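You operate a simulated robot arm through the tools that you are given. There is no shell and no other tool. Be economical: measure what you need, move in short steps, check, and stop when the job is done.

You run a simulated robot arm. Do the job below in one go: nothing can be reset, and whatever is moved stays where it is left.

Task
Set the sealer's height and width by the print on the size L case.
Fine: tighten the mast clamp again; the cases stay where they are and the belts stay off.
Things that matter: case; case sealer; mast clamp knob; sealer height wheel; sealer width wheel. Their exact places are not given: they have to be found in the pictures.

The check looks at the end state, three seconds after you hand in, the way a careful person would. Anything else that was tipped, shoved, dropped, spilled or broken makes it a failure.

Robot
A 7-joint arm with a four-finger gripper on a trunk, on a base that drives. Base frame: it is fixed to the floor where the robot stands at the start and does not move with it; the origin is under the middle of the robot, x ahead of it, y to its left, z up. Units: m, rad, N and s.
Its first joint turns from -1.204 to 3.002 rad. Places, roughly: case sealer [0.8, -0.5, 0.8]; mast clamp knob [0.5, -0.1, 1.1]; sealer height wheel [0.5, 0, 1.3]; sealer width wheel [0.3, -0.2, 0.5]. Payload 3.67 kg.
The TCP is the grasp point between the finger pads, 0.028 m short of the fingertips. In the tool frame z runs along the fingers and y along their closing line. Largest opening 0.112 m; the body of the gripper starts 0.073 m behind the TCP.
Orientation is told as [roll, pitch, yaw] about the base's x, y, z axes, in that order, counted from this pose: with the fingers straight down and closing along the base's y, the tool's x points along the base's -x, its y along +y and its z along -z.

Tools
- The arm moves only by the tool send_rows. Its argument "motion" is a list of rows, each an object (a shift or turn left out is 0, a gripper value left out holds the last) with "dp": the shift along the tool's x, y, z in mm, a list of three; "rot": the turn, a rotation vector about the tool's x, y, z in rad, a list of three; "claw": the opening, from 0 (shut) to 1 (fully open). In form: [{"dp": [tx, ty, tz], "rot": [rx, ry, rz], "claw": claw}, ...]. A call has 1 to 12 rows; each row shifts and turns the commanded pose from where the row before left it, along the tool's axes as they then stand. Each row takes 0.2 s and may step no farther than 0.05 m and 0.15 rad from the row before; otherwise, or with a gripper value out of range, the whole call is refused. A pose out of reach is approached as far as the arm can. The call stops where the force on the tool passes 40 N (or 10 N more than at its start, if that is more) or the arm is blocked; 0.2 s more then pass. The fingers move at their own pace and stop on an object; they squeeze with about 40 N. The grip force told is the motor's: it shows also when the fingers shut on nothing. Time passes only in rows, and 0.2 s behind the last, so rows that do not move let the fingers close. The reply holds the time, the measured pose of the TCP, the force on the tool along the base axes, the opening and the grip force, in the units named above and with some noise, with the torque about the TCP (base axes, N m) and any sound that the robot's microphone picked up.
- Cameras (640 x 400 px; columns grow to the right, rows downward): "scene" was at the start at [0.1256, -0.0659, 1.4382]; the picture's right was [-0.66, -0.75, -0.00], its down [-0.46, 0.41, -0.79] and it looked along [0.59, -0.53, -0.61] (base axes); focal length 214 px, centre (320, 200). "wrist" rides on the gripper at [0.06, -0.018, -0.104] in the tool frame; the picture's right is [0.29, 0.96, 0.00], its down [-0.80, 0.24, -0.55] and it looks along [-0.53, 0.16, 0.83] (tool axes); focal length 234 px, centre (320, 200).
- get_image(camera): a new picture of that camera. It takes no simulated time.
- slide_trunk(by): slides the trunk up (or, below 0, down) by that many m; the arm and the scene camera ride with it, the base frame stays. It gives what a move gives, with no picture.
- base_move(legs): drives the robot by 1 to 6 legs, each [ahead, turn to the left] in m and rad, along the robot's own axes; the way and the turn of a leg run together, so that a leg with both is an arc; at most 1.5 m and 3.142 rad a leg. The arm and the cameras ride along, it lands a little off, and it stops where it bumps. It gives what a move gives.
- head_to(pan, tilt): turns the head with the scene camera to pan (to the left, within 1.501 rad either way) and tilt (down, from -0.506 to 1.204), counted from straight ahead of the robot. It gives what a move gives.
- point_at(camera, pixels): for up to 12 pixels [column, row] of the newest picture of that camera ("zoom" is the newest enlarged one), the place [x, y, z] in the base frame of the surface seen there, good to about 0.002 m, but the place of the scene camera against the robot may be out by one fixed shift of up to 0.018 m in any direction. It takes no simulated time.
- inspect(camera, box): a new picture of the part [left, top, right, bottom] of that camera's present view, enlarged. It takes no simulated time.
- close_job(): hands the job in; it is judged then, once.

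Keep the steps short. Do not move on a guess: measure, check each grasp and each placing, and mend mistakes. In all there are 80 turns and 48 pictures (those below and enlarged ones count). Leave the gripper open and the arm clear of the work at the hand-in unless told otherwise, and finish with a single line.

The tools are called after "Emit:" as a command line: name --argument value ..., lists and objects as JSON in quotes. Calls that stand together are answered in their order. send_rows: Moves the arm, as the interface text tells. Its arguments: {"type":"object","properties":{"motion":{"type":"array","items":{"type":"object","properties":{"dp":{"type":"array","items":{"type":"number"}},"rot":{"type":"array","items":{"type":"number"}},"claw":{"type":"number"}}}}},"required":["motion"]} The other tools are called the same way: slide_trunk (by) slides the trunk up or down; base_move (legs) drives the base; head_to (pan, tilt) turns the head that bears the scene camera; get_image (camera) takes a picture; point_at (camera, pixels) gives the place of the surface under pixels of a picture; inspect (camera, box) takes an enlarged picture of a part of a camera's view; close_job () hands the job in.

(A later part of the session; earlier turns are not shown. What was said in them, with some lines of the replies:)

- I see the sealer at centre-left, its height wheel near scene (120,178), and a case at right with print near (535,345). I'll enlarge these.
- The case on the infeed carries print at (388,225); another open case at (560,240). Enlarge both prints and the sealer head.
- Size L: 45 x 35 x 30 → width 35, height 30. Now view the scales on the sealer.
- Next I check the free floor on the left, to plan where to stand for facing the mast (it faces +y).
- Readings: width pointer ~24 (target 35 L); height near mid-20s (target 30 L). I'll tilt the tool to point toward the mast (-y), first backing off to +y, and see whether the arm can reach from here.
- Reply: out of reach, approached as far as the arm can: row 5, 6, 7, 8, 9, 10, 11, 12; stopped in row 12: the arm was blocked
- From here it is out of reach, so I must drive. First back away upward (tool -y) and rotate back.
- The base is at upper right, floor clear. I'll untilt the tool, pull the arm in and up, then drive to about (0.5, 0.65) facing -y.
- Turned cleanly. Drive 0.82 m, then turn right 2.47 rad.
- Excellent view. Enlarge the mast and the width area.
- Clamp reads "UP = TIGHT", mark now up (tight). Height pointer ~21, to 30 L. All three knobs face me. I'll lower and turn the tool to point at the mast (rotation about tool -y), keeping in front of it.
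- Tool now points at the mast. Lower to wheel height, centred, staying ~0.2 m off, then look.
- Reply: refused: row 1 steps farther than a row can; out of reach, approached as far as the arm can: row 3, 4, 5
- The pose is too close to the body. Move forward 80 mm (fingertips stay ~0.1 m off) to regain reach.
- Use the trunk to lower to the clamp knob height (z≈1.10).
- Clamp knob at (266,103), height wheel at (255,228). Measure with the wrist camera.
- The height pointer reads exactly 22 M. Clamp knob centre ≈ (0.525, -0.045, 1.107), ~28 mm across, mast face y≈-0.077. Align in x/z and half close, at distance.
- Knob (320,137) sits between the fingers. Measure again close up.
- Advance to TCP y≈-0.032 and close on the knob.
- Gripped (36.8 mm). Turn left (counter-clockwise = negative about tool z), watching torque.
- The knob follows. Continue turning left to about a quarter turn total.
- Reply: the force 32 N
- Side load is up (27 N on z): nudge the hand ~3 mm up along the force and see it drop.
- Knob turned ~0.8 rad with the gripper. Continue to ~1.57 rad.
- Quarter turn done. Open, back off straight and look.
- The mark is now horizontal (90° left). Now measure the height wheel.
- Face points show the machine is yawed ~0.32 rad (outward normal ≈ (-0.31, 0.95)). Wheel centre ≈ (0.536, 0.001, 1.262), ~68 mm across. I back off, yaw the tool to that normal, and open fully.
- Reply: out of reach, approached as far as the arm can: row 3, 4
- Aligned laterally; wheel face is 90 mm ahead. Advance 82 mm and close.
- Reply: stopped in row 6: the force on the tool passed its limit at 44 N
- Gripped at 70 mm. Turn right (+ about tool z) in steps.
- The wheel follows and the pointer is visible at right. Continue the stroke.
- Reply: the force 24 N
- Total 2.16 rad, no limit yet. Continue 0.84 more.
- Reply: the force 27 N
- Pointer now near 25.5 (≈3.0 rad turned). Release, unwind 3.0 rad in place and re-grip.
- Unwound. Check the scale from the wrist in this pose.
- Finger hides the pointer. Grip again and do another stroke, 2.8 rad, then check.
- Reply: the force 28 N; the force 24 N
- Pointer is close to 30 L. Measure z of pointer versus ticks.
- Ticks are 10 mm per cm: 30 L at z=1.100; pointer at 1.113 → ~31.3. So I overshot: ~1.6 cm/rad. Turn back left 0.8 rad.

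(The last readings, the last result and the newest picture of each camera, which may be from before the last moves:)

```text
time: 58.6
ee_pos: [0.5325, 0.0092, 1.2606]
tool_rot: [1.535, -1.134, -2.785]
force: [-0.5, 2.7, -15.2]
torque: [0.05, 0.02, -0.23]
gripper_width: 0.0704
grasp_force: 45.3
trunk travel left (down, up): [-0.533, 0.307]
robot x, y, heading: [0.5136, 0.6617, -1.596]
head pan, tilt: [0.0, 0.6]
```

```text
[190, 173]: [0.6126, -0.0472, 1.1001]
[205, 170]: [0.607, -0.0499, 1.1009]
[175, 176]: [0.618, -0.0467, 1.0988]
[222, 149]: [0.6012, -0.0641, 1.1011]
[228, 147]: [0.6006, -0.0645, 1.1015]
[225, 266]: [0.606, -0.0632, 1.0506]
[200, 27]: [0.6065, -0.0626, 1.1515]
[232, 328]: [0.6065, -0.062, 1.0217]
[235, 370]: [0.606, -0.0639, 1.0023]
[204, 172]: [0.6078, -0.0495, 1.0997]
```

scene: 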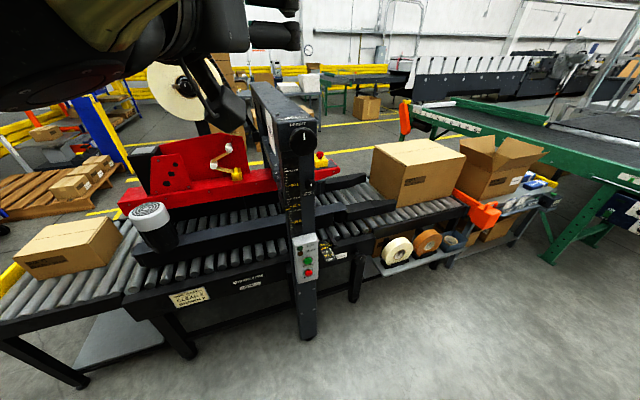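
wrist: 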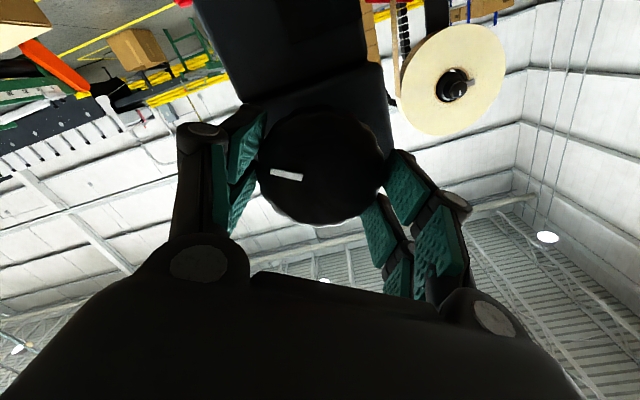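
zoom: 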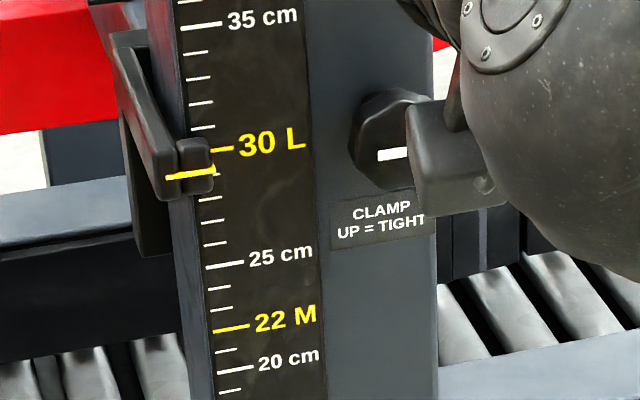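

Pointer ≈29.9. Nudge +0.06 rad, release, and back away 85 mm.

Emit:
send_rows --motion '[{"rot": [0, 0, 0.06]}, {}, {"claw": 1.0}, {}, {}, {"dp": [0, 0, -35]}, {"dp": [0, 0, -40]}, {}]'

Emit:
send_rows --motion '[{"rot": [0, 0, -0.15]}, {"rot": [0, 0, -0.15]}, {"rot": [0, 0, -0.15]}, {"rot": [0, 0, -0.15]}, {"rot": [0, 0, -0.15]}, {"rot": [0, 0, -0.15]}, {"rot": [0, 0, -0.15]}, {"rot": [0, 0, -0.15]}, {"rot": [0, 0, -0.15]}, {"rot": [0, 0, -0.15]}, {"rot": [0, 0, -0.15]}, {"rot": [0, 0, -0.15]}]'

```text
time: 60.4
ee_pos: [0.509, 0.0814, 1.2616]
tool_rot: [1.539, -1.075, -2.79]
force: [0.3, 0.8, -0.6]
torque: [0.0, -0.02, -0.09]
gripper_width: 0.1118
grasp_force: 0.2
trunk travel left (down, up): [-0.533, 0.307]
robot x, y, heading: [0.5169, 0.6617, -1.595]
head pan, tilt: [0.0, 0.6]
```

```text
time: 63.0
ee_pos: [0.509, 0.0816, 1.2631]
tool_rot: [-1.556, -0.268, 0.317]
force: [0.5, 0.3, 0.9]
torque: [-0.03, 0.01, 0.02]
gripper_width: 0.112
grasp_force: 0.2
trunk travel left (down, up): [-0.533, 0.307]
robot x, y, heading: [0.5129, 0.6626, -1.595]
head pan, tilt: [0.0, 0.6]
```

Finish the unwind, shift sideways to the clamp axis, half close, then lower the trunk 0.154.

Emit:
send_rows --motion '[{"rot": [0, 0, -0.134], "claw": 0.6}, {"rot": [0, 0, -0.134]}, {"dp": [13, 0, 0]}, {"dp": [12.4, 0, 0]}, {}]'

Emit:
slide_trunk --by -0.154

Emit:
get_image --camera "wrist"

```text
time: 64.2
ee_pos: [0.4834, 0.0722, 1.2615]
tool_rot: [-1.555, 0.0, 0.323]
force: [1.0, 0.4, 1.2]
torque: [0.03, 0.0, -0.02]
gripper_width: 0.0673
grasp_force: 0.1
trunk travel left (down, up): [-0.533, 0.307]
robot x, y, heading: [0.5091, 0.6621, -1.594]
head pan, tilt: [0.0, 0.6]
```

```text
time: 66.0
ee_pos: [0.4841, 0.0727, 1.1068]
tool_rot: [-1.555, -0.003, 0.322]
force: [-0.4, 0.9, 0.6]
torque: [0.0, 0.02, -0.03]
gripper_width: 0.067
grasp_force: 0.1
trunk travel left (down, up): [-0.379, 0.461]
robot x, y, heading: [0.514, 0.6604, -1.589]
head pan, tilt: [0.0, 0.6]
```

```text
12 pictures are left
```

wrist: 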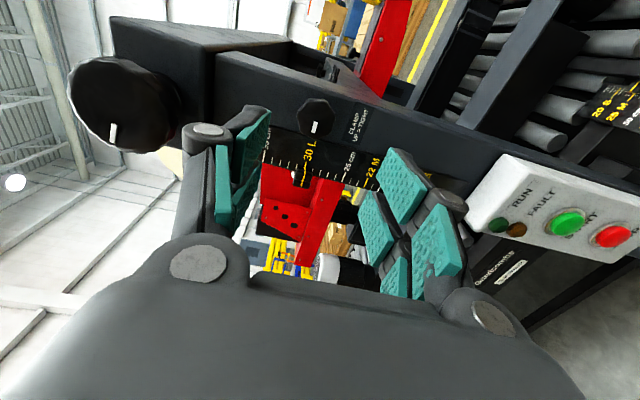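

Emit:
point_at --camera "wrist" --pixels '[[316, 115], [304, 115], [326, 115], [315, 103], [315, 127], [310, 113], [320, 118]]'

```text
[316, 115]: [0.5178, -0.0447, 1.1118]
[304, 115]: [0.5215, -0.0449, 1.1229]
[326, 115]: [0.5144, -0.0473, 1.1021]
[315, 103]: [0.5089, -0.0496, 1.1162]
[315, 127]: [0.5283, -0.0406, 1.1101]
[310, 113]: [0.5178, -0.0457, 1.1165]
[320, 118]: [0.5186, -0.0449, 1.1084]
```

Knob face 122 mm ahead, lateral 3 mm. Advance 111 mm and close.

Emit:
send_rows --motion '[{"dp": [3, -2, 35]}, {"dp": [0, 0, 35]}, {"dp": [0, 0, 25]}, {"dp": [0, 0, 16]}, {"claw": 0.0}, {}, {}]'

```text
time: 67.6
ee_pos: [0.5188, -0.0327, 1.109]
tool_rot: [-1.558, 0.001, 0.322]
force: [7.0, -12.5, 21.7]
torque: [-0.33, -0.14, 0.39]
gripper_width: 0.0363
grasp_force: 45.2
trunk travel left (down, up): [-0.379, 0.461]
robot x, y, heading: [0.5144, 0.6631, -1.593]
head pan, tilt: [0.0, 0.6]
```

Gripped. Ease up 2 mm and turn right a quarter turn.

Emit:
send_rows --motion '[{"dp": [0, -2, 0]}, {"rot": [0, 0, 0.14]}, {"rot": [0, 0, 0.14]}, {"rot": [0, 0, 0.14]}, {"rot": [0, 0, 0.14]}, {"rot": [0, 0, 0.14]}, {"rot": [0, 0, 0.14]}]'

Emit:
send_rows --motion '[{"rot": [0, 0, 0.14]}, {"rot": [0, 0, 0.14]}, {"rot": [0, 0, 0.14]}, {"rot": [0, 0, 0.14]}, {"rot": [0, 0, 0.14]}]'

Emit:
inspect --camera "wrist" --box '[200, 0, 520, 240]'

```text
time: 69.2
ee_pos: [0.5175, -0.0333, 1.1076]
tool_rot: [-1.545, -0.841, 0.305]
force: [10.5, 2.1, 4.8]
torque: [-0.77, -0.24, 1.12]
gripper_width: 0.036
grasp_force: 45.1
trunk travel left (down, up): [-0.379, 0.461]
robot x, y, heading: [0.5104, 0.6604, -1.591]
head pan, tilt: [0.0, 0.6]
```

```text
time: 70.4
ee_pos: [0.5182, -0.0342, 1.1095]
tool_rot: [-1.047, -1.536, -0.199]
force: [16.4, 8.0, -9.4]
torque: [0.05, -0.02, 0.89]
gripper_width: 0.0364
grasp_force: 44.8
trunk travel left (down, up): [-0.379, 0.461]
robot x, y, heading: [0.5112, 0.6652, -1.598]
head pan, tilt: [0.0, 0.6]
```

```text
1.67 times, centred on (360, 120) of wrist
```

zoom: 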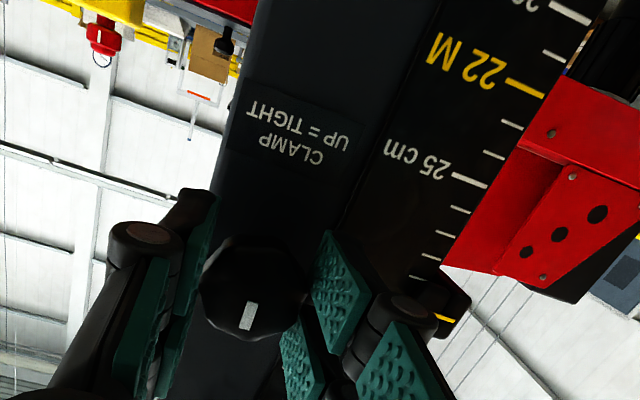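

Mark is almost up. Add a last 0.1 rad for tightness.

Emit:
send_rows --motion '[{"rot": [0, 0, 0.05]}, {"rot": [0, 0, 0.05]}, {}]'

```text
time: 71.2
ee_pos: [0.519, -0.0342, 1.1096]
tool_rot: [1.346, -1.5, -2.595]
force: [21.5, 3.3, -4.2]
torque: [-0.08, 0.65, 0.16]
gripper_width: 0.0361
grasp_force: 45.7
trunk travel left (down, up): [-0.379, 0.461]
robot x, y, heading: [0.5102, 0.6617, -1.591]
head pan, tilt: [0.0, 0.6]
```

Torque rose against the stop: tight. Release and back off; look with the scene camera.

Emit:
send_rows --motion '[{"claw": 0.6}, {}, {"dp": [0, 0, -40]}, {"dp": [0, 0, -40]}, {"dp": [0, 0, -35]}, {}]'

Emit:
head_to --pan -0.2 --tilt 0.65

Emit:
get_image --camera "scene"

```text
time: 72.6
ee_pos: [0.4808, 0.0768, 1.1112]
tool_rot: [1.355, -1.499, -2.604]
force: [0.5, 0.7, -0.4]
torque: [-0.02, 0.08, 0.03]
gripper_width: 0.0672
grasp_force: 0.0
trunk travel left (down, up): [-0.379, 0.461]
robot x, y, heading: [0.5126, 0.6637, -1.598]
head pan, tilt: [0.0, 0.6]
```

```text
time: 73.3
ee_pos: [0.4811, 0.0766, 1.1107]
tool_rot: [1.354, -1.499, -2.603]
force: [0.2, 0.6, -0.2]
torque: [-0.05, 0.0, -0.01]
gripper_width: 0.0674
grasp_force: 0.0
trunk travel left (down, up): [-0.379, 0.461]
robot x, y, heading: [0.5124, 0.6612, -1.597]
head pan, tilt: [-0.201, 0.649]
```

```text
10 pictures are left
```

scene: 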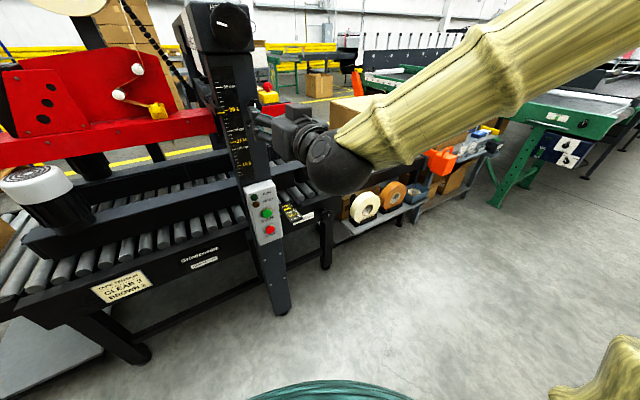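

Width wheel near (329,212). Measure it and the machine's front line.

Emit:
point_at --camera "scene" --pixels '[[329, 212], [326, 216], [332, 209], [322, 205], [160, 255], [210, 240], [100, 275], [325, 262], [350, 225], [405, 205], [370, 230], [610, 370]]'

Emit:
inspect --camera "scene" --box '[200, 80, 360, 240]'

```text
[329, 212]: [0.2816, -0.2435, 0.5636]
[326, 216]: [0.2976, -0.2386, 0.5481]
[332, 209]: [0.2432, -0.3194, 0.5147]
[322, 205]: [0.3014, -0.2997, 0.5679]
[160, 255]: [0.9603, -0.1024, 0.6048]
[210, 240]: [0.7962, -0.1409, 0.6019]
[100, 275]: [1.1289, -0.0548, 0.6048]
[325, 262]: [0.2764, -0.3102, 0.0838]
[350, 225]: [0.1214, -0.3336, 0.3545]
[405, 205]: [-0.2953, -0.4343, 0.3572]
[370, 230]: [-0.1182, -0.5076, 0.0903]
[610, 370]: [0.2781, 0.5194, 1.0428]
```

```text
2.50 times, centred on (280, 160) of scene
```

zoom: 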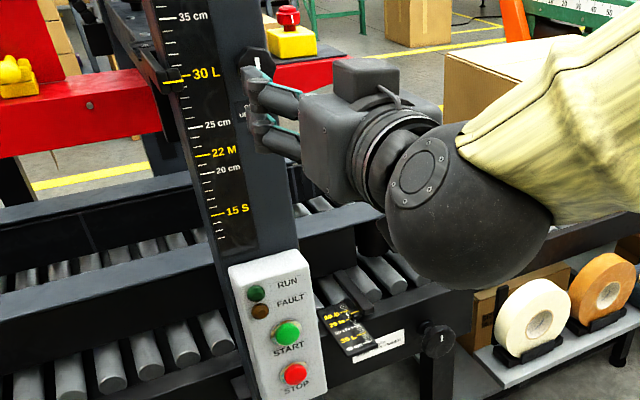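

Width wheel ≈ (0.285,-0.232,0.55); machine yaw ≈0.25. Drive to about (0.107,0.466), heading -1.32, to face it; the sweep area is clear floor.

Emit:
base_move --legs '[[0, -1.096], [0.45, 0], [0, 1.373]]'

```text
time: 82.2
ee_pos: [0.2369, -0.1039, 1.1109]
tool_rot: [1.354, -1.5, -2.324]
force: [0.4, 0.5, -0.5]
torque: [-0.01, 0.0, -0.02]
gripper_width: 0.0671
grasp_force: 0.1
trunk travel left (down, up): [-0.379, 0.461]
robot x, y, heading: [0.1118, 0.4688, -1.316]
head pan, tilt: [-0.201, 0.649]
```

Arrived. Correct tool yaw by 0.35 rad, then unwind the wrist.

Emit:
send_rows --motion '[{"rot": [0.12, 0, 0], "claw": 1.0}, {"rot": [0.12, 0, 0]}, {"rot": [0.11, 0, 0]}, {"rot": [0, 0, -0.149]}, {"rot": [0, 0, -0.149]}, {"rot": [0, 0, -0.149]}, {"rot": [0, 0, -0.149]}, {"rot": [0, 0, -0.149]}, {"rot": [0, 0, -0.149]}, {"rot": [0, 0, -0.149]}, {"rot": [0, 0, -0.149]}, {"rot": [0, 0, -0.149]}]'

Emit:
send_rows --motion '[{"rot": [0, 0, -0.149]}, {"rot": [0, 0, -0.149]}, {}]'

Emit:
slide_trunk --by -0.379

```text
time: 84.8
ee_pos: [0.2377, -0.1031, 1.1108]
tool_rot: [-1.53, -0.285, 0.239]
force: [0.2, -0.7, 0.6]
torque: [-0.02, -0.01, 0.01]
gripper_width: 0.112
grasp_force: 0.0
trunk travel left (down, up): [-0.379, 0.461]
robot x, y, heading: [0.1061, 0.4653, -1.316]
head pan, tilt: [-0.201, 0.649]
```

```text
time: 85.6
ee_pos: [0.2367, -0.1037, 1.1122]
tool_rot: [-1.531, 0.01, 0.251]
force: [-1.0, 0.0, -0.3]
torque: [-0.02, 0.04, -0.01]
gripper_width: 0.1118
grasp_force: 0.0
trunk travel left (down, up): [-0.379, 0.461]
robot x, y, heading: [0.1061, 0.4712, -1.319]
head pan, tilt: [-0.201, 0.649]
```

```text
time: 89.2
ee_pos: [0.237, -0.1046, 0.7311]
tool_rot: [-1.533, 0.007, 0.249]
force: [-0.1, 0.8, -0.2]
torque: [0.02, 0.01, 0.03]
gripper_width: 0.1122
grasp_force: 0.1
trunk travel left (down, up): [0.0, 0.84]
robot x, y, heading: [0.1083, 0.4707, -1.32]
head pan, tilt: [-0.201, 0.649]
```

Lower 0.18 m with the arm and level the tool.

Emit:
send_rows --motion '[{"dp": [0, 40, 0], "rot": [0.038, 0, 0]}, {"dp": [0, 45, 0]}, {"dp": [-8, 45, 0]}, {"dp": [-8, 45, 0]}, {}]'

Emit:
get_image --camera "wrist"

```text
time: 90.4
ee_pos: [0.2451, -0.122, 0.572]
tool_rot: [-1.539, -0.115, 0.216]
force: [-0.4, 0.4, 1.3]
torque: [0.07, 0.01, 0.04]
gripper_width: 0.1119
grasp_force: 0.0
out of reach, approached as far as the arm can: row 2, 3
trunk travel left (down, up): [0.0, 0.84]
robot x, y, heading: [0.105, 0.4699, -1.322]
head pan, tilt: [-0.201, 0.649]
```

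```text
8 pictures are left
```

wrist: 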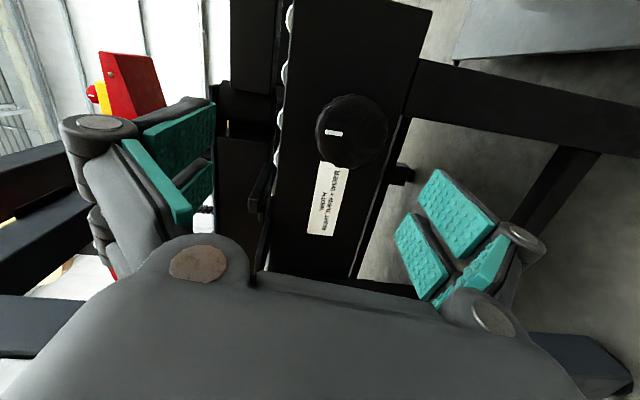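

Very close to the wanted pose. Measure the width wheel at (350,133).

Emit:
point_at --camera "wrist" --pixels '[[345, 133], [322, 133], [370, 133], [345, 105], [345, 158], [333, 133], [330, 200], [310, 100], [330, 240], [390, 133]]'

```text
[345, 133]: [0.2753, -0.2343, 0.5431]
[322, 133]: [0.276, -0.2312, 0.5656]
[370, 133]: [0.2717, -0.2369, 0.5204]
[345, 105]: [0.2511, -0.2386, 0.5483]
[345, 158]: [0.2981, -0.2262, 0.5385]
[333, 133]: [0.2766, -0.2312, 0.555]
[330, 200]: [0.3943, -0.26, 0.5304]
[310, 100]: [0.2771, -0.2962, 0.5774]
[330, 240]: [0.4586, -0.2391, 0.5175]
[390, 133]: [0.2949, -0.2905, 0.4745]
```

Wheel centre (0.275,-0.234,0.542), yaw ok. Advance ~108 mm with 27 mm down, then check before closing.

Emit:
send_rows --motion '[{"dp": [-2, 10, 30]}, {"dp": [0, 17, 30]}, {"dp": [0, 0, 30], "rot": [0, 0, 0]}, {}]'

```text
time: 90.8
ee_pos: [0.2486, -0.1417, 0.5677]
tool_rot: [-1.537, -0.128, 0.208]
force: [0.0, 0.5, 0.2]
torque: [0.03, 0.04, -0.06]
gripper_width: 0.1118
grasp_force: 0.1
trunk travel left (down, up): [0.0, 0.84]
robot x, y, heading: [0.1108, 0.4692, -1.319]
head pan, tilt: [-0.201, 0.649]
stopped in row 1: the arm was blocked; the commanded pose is now the measured one
```

Blocked with no force, likely an arm limit when low and near. First back the tool up, then drive the base back 0.13 m to work with a longer reach.

Emit:
send_rows --motion '[{"dp": [0, -10, -15]}, {}]'

Emit:
base_move --legs '[[-0.15, 0]]'

Emit:
send_rows --motion '[{"dp": [0, 0, 40]}, {"dp": [0, 0, 40]}, {"dp": [0, 0, 40]}, {}]'

```text
time: 91.4
ee_pos: [0.2425, -0.1289, 0.5749]
tool_rot: [-1.522, -0.146, 0.203]
force: [0.0, 0.5, 0.3]
torque: [0.03, 0.02, 0.0]
gripper_width: 0.1121
grasp_force: 0.2
trunk travel left (down, up): [0.0, 0.84]
robot x, y, heading: [0.1075, 0.4669, -1.32]
head pan, tilt: [-0.201, 0.649]
```

```text
time: 92.8
ee_pos: [0.2037, 0.0166, 0.5743]
tool_rot: [-1.526, -0.14, 0.198]
force: [0.0, 0.3, -0.6]
torque: [-0.03, 0.02, 0.02]
gripper_width: 0.1118
grasp_force: 0.1
trunk travel left (down, up): [0.0, 0.84]
robot x, y, heading: [0.0696, 0.6174, -1.324]
head pan, tilt: [-0.201, 0.649]
```

```text
time: 94.0
ee_pos: [0.2042, -0.112, 0.6028]
tool_rot: [-1.537, -0.252, 0.173]
force: [-0.1, 0.1, 0.1]
torque: [0.01, -0.04, -0.02]
gripper_width: 0.112
grasp_force: 0.0
trunk travel left (down, up): [0.0, 0.84]
robot x, y, heading: [0.0702, 0.6194, -1.322]
head pan, tilt: [-0.201, 0.649]
stopped in row 4: the arm was blocked; the commanded pose is now the measured one
```

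The spin drifts (−0.25 pitch): likely a wrist joint limit at this spin. Spin +0.6 rad and then go down and forward.

Emit:
send_rows --motion '[{"rot": [0, 0, 0.15]}, {"rot": [0, 0, 0.15]}, {"rot": [0, 0, 0.15]}, {"rot": [0, 0, 0.15]}, {"dp": [15, 15, 0]}, {"dp": [15, 15, 0]}, {}]'

```text
time: 95.6
ee_pos: [0.2063, -0.1107, 0.5691]
tool_rot: [-1.534, -0.867, 0.149]
force: [1.0, 1.3, -0.5]
torque: [0.05, 0.01, -0.01]
gripper_width: 0.112
grasp_force: 0.0
trunk travel left (down, up): [0.0, 0.84]
robot x, y, heading: [0.0706, 0.6139, -1.323]
head pan, tilt: [-0.201, 0.649]
```

Confirmed: it was a spin limit. Fix yaw/level, and go to the pre-grasp point 0.11 m in front of the wheel.

Emit:
send_rows --motion '[{"rot": [-0.052, -0.093, 0]}, {"dp": [-1, 22, 13]}, {"dp": [-2, 23, 13]}, {}]'

```text
time: 96.8
ee_pos: [0.2247, -0.14, 0.5663]
tool_rot: [-1.616, -0.945, 0.274]
force: [1.1, -0.5, 0.0]
torque: [0.01, 0.03, -0.01]
gripper_width: 0.112
grasp_force: 0.1
trunk travel left (down, up): [0.0, 0.84]
robot x, y, heading: [0.0709, 0.6173, -1.325]
head pan, tilt: [-0.201, 0.649]
stopped in row 4: the arm was blocked; the commanded pose is now the measured one
```

Spin drifts again; spin a further 0.75 rad to get off the limit, then continue.

Emit:
send_rows --motion '[{"rot": [0, 0, 0.15]}, {"rot": [0, 0, 0.15]}, {"rot": [0, 0, 0.15]}, {"rot": [0, 0, 0.15]}, {"rot": [0, 0, 0.15]}, {}]'

```text
time: 98.2
ee_pos: [0.2258, -0.1374, 0.564]
tool_rot: [1.778, -1.446, -3.108]
force: [0.3, 0.9, 0.1]
torque: [-0.01, -0.02, -0.01]
gripper_width: 0.1117
grasp_force: 0.0
trunk travel left (down, up): [0.0, 0.84]
robot x, y, heading: [0.0689, 0.6189, -1.318]
head pan, tilt: [-0.201, 0.649]
```

Orientation computed: tool z ≈ (0.237,-0.971,0.026), aligned. Shift 27 mm down and 21 mm sideways.

Emit:
send_rows --motion '[{"dp": [14, 11, 0]}, {"dp": [13, 10.5, 0]}, {"dp": [0, 0, 20]}, {}]'

Emit:
get_image --camera "wrist"

```text
time: 99.2
ee_pos: [0.2536, -0.1545, 0.5396]
tool_rot: [1.783, -1.446, -3.108]
force: [0.4, 0.5, -0.2]
torque: [0.01, -0.02, -0.01]
gripper_width: 0.112
grasp_force: 0.0
trunk travel left (down, up): [0.0, 0.84]
robot x, y, heading: [0.0696, 0.6157, -1.321]
head pan, tilt: [-0.201, 0.649]
```

```text
7 pictures are left
```

wrist: 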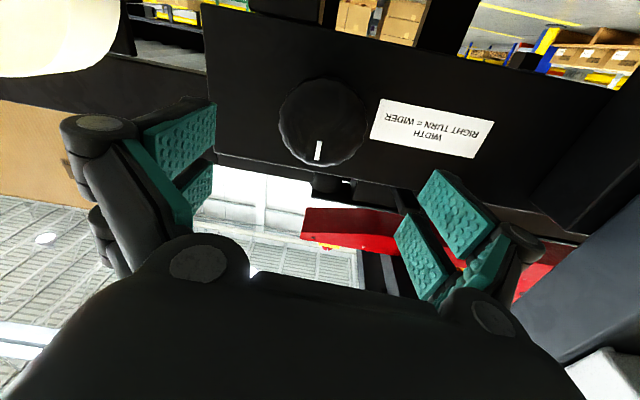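

Emit:
point_at --camera "wrist" --pixels '[[322, 120], [282, 120], [362, 120], [322, 85], [322, 158]]'

Emit:
send_rows --motion '[{"dp": [0, 1, 30]}, {"dp": [0, 1, 30]}, {"dp": [0, 0, 13]}, {}]'

```text
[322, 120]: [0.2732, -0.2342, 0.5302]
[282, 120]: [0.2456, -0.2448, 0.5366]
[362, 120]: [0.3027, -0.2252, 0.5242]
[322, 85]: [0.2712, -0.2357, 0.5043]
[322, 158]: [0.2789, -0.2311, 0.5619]
```

```text
time: 100.2
ee_pos: [0.2729, -0.2235, 0.5411]
tool_rot: [1.782, -1.447, -3.108]
force: [0.1, 0.1, -0.2]
torque: [0.0, 0.01, 0.04]
gripper_width: 0.1121
grasp_force: 0.1
trunk travel left (down, up): [0.0, 0.84]
robot x, y, heading: [0.0737, 0.615, -1.322]
head pan, tilt: [-0.201, 0.649]
```

Close on the wheel (3 mm lower) and begin turning right.

Emit:
send_rows --motion '[{"dp": [3, 0, 0]}, {"claw": 0.0}, {}, {}, {"rot": [0, 0, 0.13]}, {"rot": [0, 0, 0.13]}, {"rot": [0, 0, 0.13]}, {"rot": [0, 0, 0.13]}]'

```text
time: 102.1
ee_pos: [0.2716, -0.2252, 0.5379]
tool_rot: [1.612, -0.927, -2.936]
force: [-8.3, 1.8, -1.9]
torque: [-0.05, -0.02, -0.42]
gripper_width: 0.0711
grasp_force: 44.8
trunk travel left (down, up): [0.0, 0.84]
robot x, y, heading: [0.0695, 0.6196, -1.323]
head pan, tilt: [-0.201, 0.649]
stopped in row 8: the force on the tool passed its limit at 44 N (the readings are from after the stop); the commanded pose is now the measured one
```

Turned ~0.52 rad; a transient force stop, now low. Continue.

Emit:
send_rows --motion '[{"rot": [0, 0, 0.1]}, {"rot": [0, 0, 0.1]}, {"rot": [0, 0, 0.1]}, {"rot": [0, 0, 0.1]}, {"rot": [0, 0, 0.1]}, {"rot": [0, 0, 0.1]}, {"rot": [0, 0, 0.1]}, {"rot": [0, 0, 0.1]}]'

```text
time: 103.9
ee_pos: [0.2691, -0.2233, 0.5354]
tool_rot: [1.592, -0.127, -2.91]
force: [-25.0, 3.2, -23.4]
torque: [0.97, 0.41, -0.83]
gripper_width: 0.071
grasp_force: 45.2
trunk travel left (down, up): [0.0, 0.84]
robot x, y, heading: [0.0693, 0.6168, -1.322]
head pan, tilt: [-0.201, 0.649]
```

Side load -x/-z: shift ~3 mm along it, and continue.

Emit:
send_rows --motion '[{"dp": [-2.5, -3.3, 0]}, {"rot": [0, 0, 0.1]}, {"rot": [0, 0, 0.1]}, {"rot": [0, 0, 0.1]}, {"rot": [0, 0, 0.1]}, {"rot": [0, 0, 0.1]}]'

```text
time: 105.3
ee_pos: [0.2703, -0.2233, 0.5336]
tool_rot: [1.595, 0.372, -2.894]
force: [2.1, 6.2, -16.2]
torque: [1.45, 0.47, 0.09]
gripper_width: 0.0707
grasp_force: 45.0
trunk travel left (down, up): [0.0, 0.84]
robot x, y, heading: [0.0667, 0.6196, -1.321]
head pan, tilt: [-0.201, 0.649]
```

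Emit:
send_rows --motion '[{"dp": [-0.7, -1.9, 0]}, {"rot": [0, 0, 0.1]}, {"rot": [0, 0, 0.1]}, {"rot": [0, 0, 0.1]}, {"rot": [0, 0, 0.1]}, {"rot": [0, 0, 0.1]}, {"rot": [0, 0, 0.1]}, {"rot": [0, 0, 0.1]}, {"rot": [0, 0, 0.1]}, {"rot": [0, 0, 0.1]}]'

Emit:
inspect --camera "wrist" --box '[160, 0, 640, 300]'

```text
time: 107.2
ee_pos: [0.2708, -0.2238, 0.5304]
tool_rot: [1.613, 1.094, -2.859]
force: [5.7, -6.8, -5.7]
torque: [-0.29, -0.07, 0.96]
gripper_width: 0.0707
grasp_force: 45.5
trunk travel left (down, up): [0.0, 0.84]
robot x, y, heading: [0.0683, 0.6183, -1.326]
head pan, tilt: [-0.201, 0.649]
stopped in row 9: the force on the tool passed its limit at 41 N (the readings are from after the stop); the commanded pose is now the measured one
```

```text
1.33 times, centred on (400, 150) of wrist
```

zoom: 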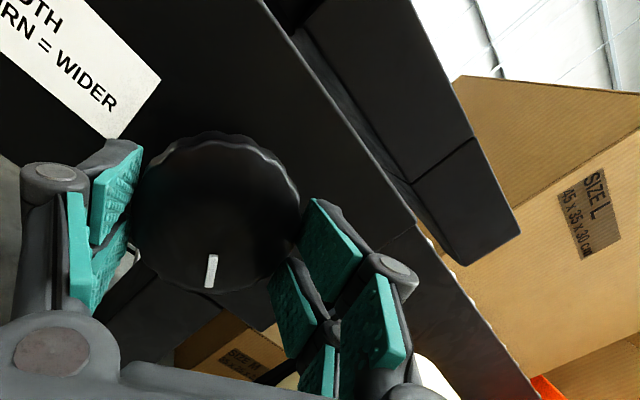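

Wheel follows (2.5 rad so far). Continue.

Emit:
send_rows --motion '[{"rot": [0, 0, 0.1]}, {"rot": [0, 0, 0.1]}, {"rot": [0, 0, 0.1]}, {"rot": [0, 0, 0.1]}, {"rot": [0, 0, 0.1]}, {"rot": [0, 0, 0.1]}, {"rot": [0, 0, 0.1]}, {"rot": [0, 0, 0.1]}]'

Emit:
head_to --pan 0.25 --tilt 0.45

Emit:
inspect --camera "scene" --box '[160, 100, 480, 300]'

```text
time: 109.0
ee_pos: [0.2724, -0.2222, 0.5317]
tool_rot: [-1.64, 1.257, 0.181]
force: [8.8, -5.2, -4.8]
torque: [-0.34, -0.08, 1.05]
gripper_width: 0.0708
grasp_force: 45.0
trunk travel left (down, up): [0.0, 0.84]
robot x, y, heading: [0.0707, 0.6188, -1.317]
head pan, tilt: [-0.201, 0.649]
stopped in row 8: the force on the tool passed its limit at 41 N (the readings are from after the stop); the commanded pose is now the measured one
```

```text
time: 109.9
ee_pos: [0.2722, -0.2224, 0.5327]
tool_rot: [-1.641, 1.257, 0.182]
force: [9.2, -6.0, -3.5]
torque: [0.7, 0.3, 1.06]
gripper_width: 0.0708
grasp_force: 44.7
trunk travel left (down, up): [0.0, 0.84]
robot x, y, heading: [0.0726, 0.6162, -1.322]
head pan, tilt: [0.25, 0.45]
```

```text
2.00 times, centred on (320, 200) of scene
```

zoom: 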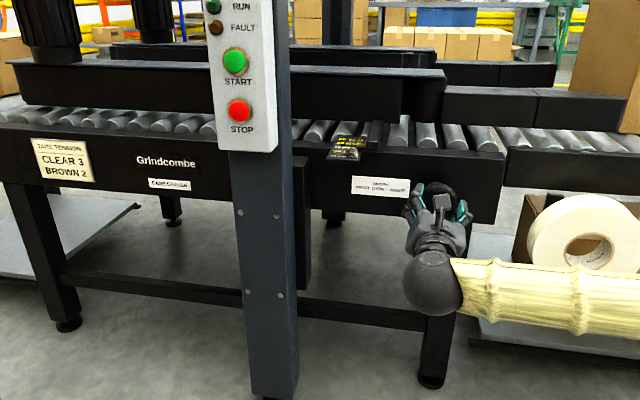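

Turned ~3.3 rad. Enlarge the width scale at scene (333,175).

Emit:
inspect --camera "scene" --box '[310, 158, 370, 192]'

```text
10.67 times, centred on (340, 175) of scene
```

zoom: 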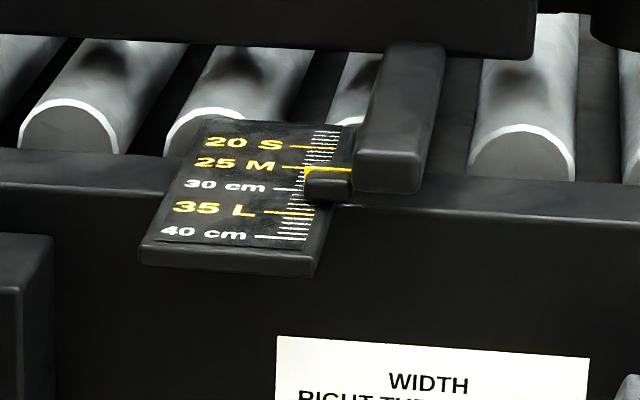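

Emit:
point_at --camera "zoom" --pixels '[[320, 170], [345, 170], [310, 147], [296, 168], [290, 189], [285, 213], [280, 237], [330, 170]]'

```text
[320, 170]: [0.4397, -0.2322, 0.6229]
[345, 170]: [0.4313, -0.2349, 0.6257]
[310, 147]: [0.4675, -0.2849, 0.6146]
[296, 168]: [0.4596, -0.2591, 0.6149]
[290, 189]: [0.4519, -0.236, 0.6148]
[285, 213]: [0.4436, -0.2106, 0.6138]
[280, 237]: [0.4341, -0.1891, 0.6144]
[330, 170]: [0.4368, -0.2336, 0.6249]
```

Projected on the scale (5 mm per cm), pointer ≈31.2. Continue right 0.8 rad.

Emit:
send_rows --motion '[{"rot": [0, 0, 0.1]}, {"rot": [0, 0, 0.1]}, {"rot": [0, 0, 0.1]}, {"rot": [0, 0, 0.1]}, {"rot": [0, 0, 0.1]}, {"rot": [0, 0, 0.1]}, {"rot": [0, 0, 0.1]}, {"rot": [0, 0, 0.1]}]'

```text
time: 111.7
ee_pos: [0.2728, -0.2213, 0.5334]
tool_rot: [-1.597, 0.454, 0.238]
force: [20.2, 5.7, 2.8]
torque: [0.58, 0.18, 0.32]
gripper_width: 0.0703
grasp_force: 44.9
trunk travel left (down, up): [0.0, 0.84]
robot x, y, heading: [0.0654, 0.616, -1.319]
head pan, tilt: [0.25, 0.45]
```

Emit:
send_rows --motion '[{"dp": [-2, -0.5, 0]}, {"rot": [0, 0, 0.1]}, {"rot": [0, 0, 0.1]}, {"rot": [0, 0, 0.1]}, {"rot": [0, 0, 0.1]}, {"rot": [0, 0, 0.1]}, {"rot": [0, 0, 0.1]}, {}]'

Emit:
point_at --camera "scene" --pixels '[[340, 174]]'

```text
time: 113.5
ee_pos: [0.2747, -0.2218, 0.535]
tool_rot: [-1.597, -0.145, 0.249]
force: [-2.4, -8.5, 25.5]
torque: [-0.7, -0.13, 0.55]
gripper_width: 0.0707
grasp_force: 45.1
trunk travel left (down, up): [0.0, 0.84]
robot x, y, heading: [0.0724, 0.6148, -1.325]
head pan, tilt: [0.25, 0.45]
```

```text
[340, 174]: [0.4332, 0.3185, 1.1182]
```

Total ~4.7 rad. Look at the scale again.

Emit:
inspect --camera "scene" --box '[312, 160, 360, 190]'

```text
13.33 times, centred on (336, 175) of scene
```

zoom: 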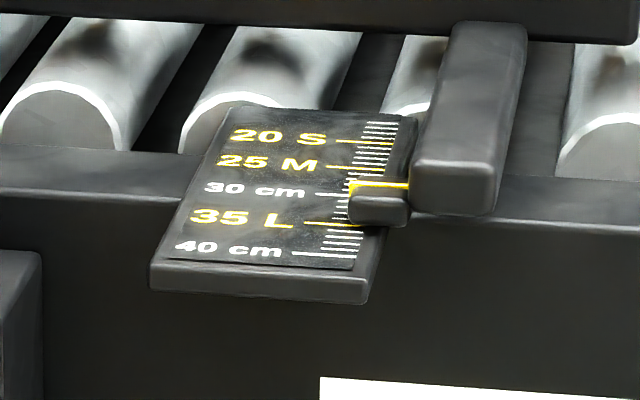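

Emit:
point_at --camera "zoom" --pixels '[[360, 185], [370, 185], [380, 186], [390, 186], [400, 186], [365, 142], [350, 167], [335, 193], [325, 223], [315, 254], [340, 223], [340, 255]]'

```text
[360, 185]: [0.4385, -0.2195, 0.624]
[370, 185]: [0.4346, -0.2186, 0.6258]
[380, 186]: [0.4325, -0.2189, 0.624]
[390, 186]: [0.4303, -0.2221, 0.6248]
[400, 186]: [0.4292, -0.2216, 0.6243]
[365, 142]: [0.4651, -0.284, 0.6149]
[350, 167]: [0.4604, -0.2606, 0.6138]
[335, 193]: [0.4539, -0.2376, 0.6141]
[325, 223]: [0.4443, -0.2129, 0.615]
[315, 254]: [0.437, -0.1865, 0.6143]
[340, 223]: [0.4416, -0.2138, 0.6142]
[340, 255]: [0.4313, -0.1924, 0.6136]
```

Pointer ≈34.05; rate ≈1.9 cm/rad → 0.5 rad more.

Emit:
send_rows --motion '[{"dp": [0, -2, 0]}, {"rot": [0, 0, 0.1]}, {"rot": [0, 0, 0.1]}, {"rot": [0, 0, 0.1]}, {"rot": [0, 0, 0.1]}, {"rot": [0, 0, 0.1]}, {}]'

Emit:
inspect --camera "scene" --box '[312, 160, 360, 190]'

```text
time: 115.1
ee_pos: [0.2742, -0.222, 0.5345]
tool_rot: [-1.601, -0.646, 0.263]
force: [-19.5, -6.6, 15.7]
torque: [0.55, 0.21, -0.83]
gripper_width: 0.0706
grasp_force: 45.1
trunk travel left (down, up): [0.0, 0.84]
robot x, y, heading: [0.0667, 0.6139, -1.322]
head pan, tilt: [0.25, 0.45]
```

```text
13.33 times, centred on (336, 175) of scene
```

zoom: 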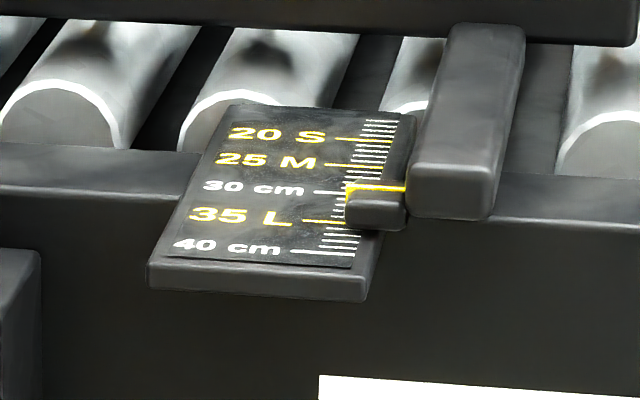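

Emit:
point_at --camera "zoom" --pixels '[[360, 187], [370, 188], [380, 188], [390, 188], [400, 189], [330, 191], [322, 221], [333, 221], [312, 252], [330, 253], [345, 166], [355, 140]]'

```text
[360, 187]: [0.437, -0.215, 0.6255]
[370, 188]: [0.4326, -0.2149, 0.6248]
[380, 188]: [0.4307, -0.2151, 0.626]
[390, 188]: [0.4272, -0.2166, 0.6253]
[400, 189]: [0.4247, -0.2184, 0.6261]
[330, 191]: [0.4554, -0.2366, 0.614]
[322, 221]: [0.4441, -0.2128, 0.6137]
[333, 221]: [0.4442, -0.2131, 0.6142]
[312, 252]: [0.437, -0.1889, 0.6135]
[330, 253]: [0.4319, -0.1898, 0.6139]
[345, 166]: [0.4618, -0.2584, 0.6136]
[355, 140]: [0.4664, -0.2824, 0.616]
```

Pointer ≈35.05 – on 35 L. Release and back straight off.

Emit:
send_rows --motion '[{"claw": 1.0}, {}, {}, {"dp": [0, 0, -35]}, {"dp": [0, 0, -40]}, {"dp": [0, 0, -40]}, {}]'

```text
time: 116.7
ee_pos: [0.245, -0.1099, 0.5316]
tool_rot: [-1.599, -0.644, 0.263]
force: [-0.4, -0.4, -0.5]
torque: [0.0, -0.01, 0.01]
gripper_width: 0.1121
grasp_force: 0.1
trunk travel left (down, up): [0.0, 0.84]
robot x, y, heading: [0.0697, 0.6184, -1.318]
head pan, tilt: [0.25, 0.45]
```

Raise the trunk 0.25 for a level look at the height scale and clamp, then check once.

Emit:
slide_trunk --by 0.25

Emit:
head_to --pan 0.45 --tilt 0.3

Emit:
inspect --camera "scene" --box '[200, 100, 440, 300]'

```text
time: 119.3
ee_pos: [0.2451, -0.1098, 0.7832]
tool_rot: [-1.598, -0.644, 0.264]
force: [0.3, 0.7, 0.1]
torque: [-0.05, -0.01, -0.01]
gripper_width: 0.112
grasp_force: 0.0
trunk travel left (down, up): [-0.25, 0.59]
robot x, y, heading: [0.0709, 0.6155, -1.318]
head pan, tilt: [0.25, 0.45]
```

```text
time: 120.0
ee_pos: [0.2458, -0.1101, 0.7832]
tool_rot: [-1.599, -0.643, 0.264]
force: [-0.4, 0.1, 0.7]
torque: [0.0, 0.02, -0.01]
gripper_width: 0.1124
grasp_force: 0.1
trunk travel left (down, up): [-0.25, 0.59]
robot x, y, heading: [0.0686, 0.6145, -1.319]
head pan, tilt: [0.45, 0.3]
```

```text
2.00 times, centred on (320, 200) of scene
```

zoom: 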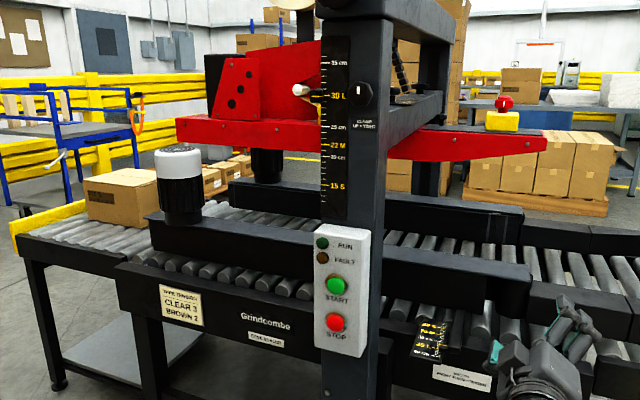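

Clamp mark is up, belts off. Last picture: the height scale close up.

Emit:
inspect --camera "scene" --box '[310, 115, 360, 165]'

```text
8.00 times, centred on (335, 140) of scene
```

zoom: 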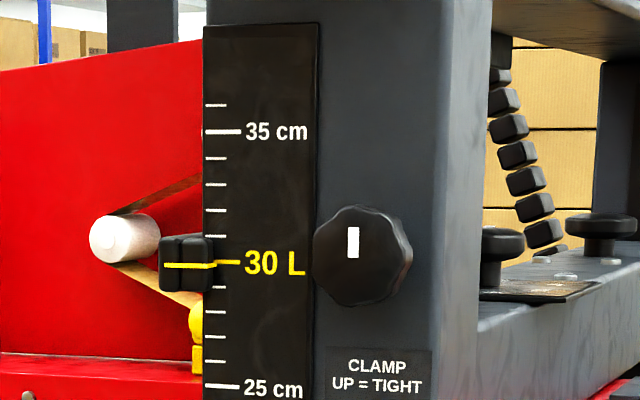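

The last picture shows the height pointer on 30 L, the clamp mark up, and the arm clear with the gripper open. I'm handing in.

Emit:
close_job

```text
The job is handed in.
```

The sealer is set for the size L case (45 x 35 x 30 cm): height reads about 29.9 on the 30 L mark, width measured about 35.05 on 35 L just before I let go of the wheel, and the clamp is tight again with its mark up; I never touched the cases or the belt buttons.
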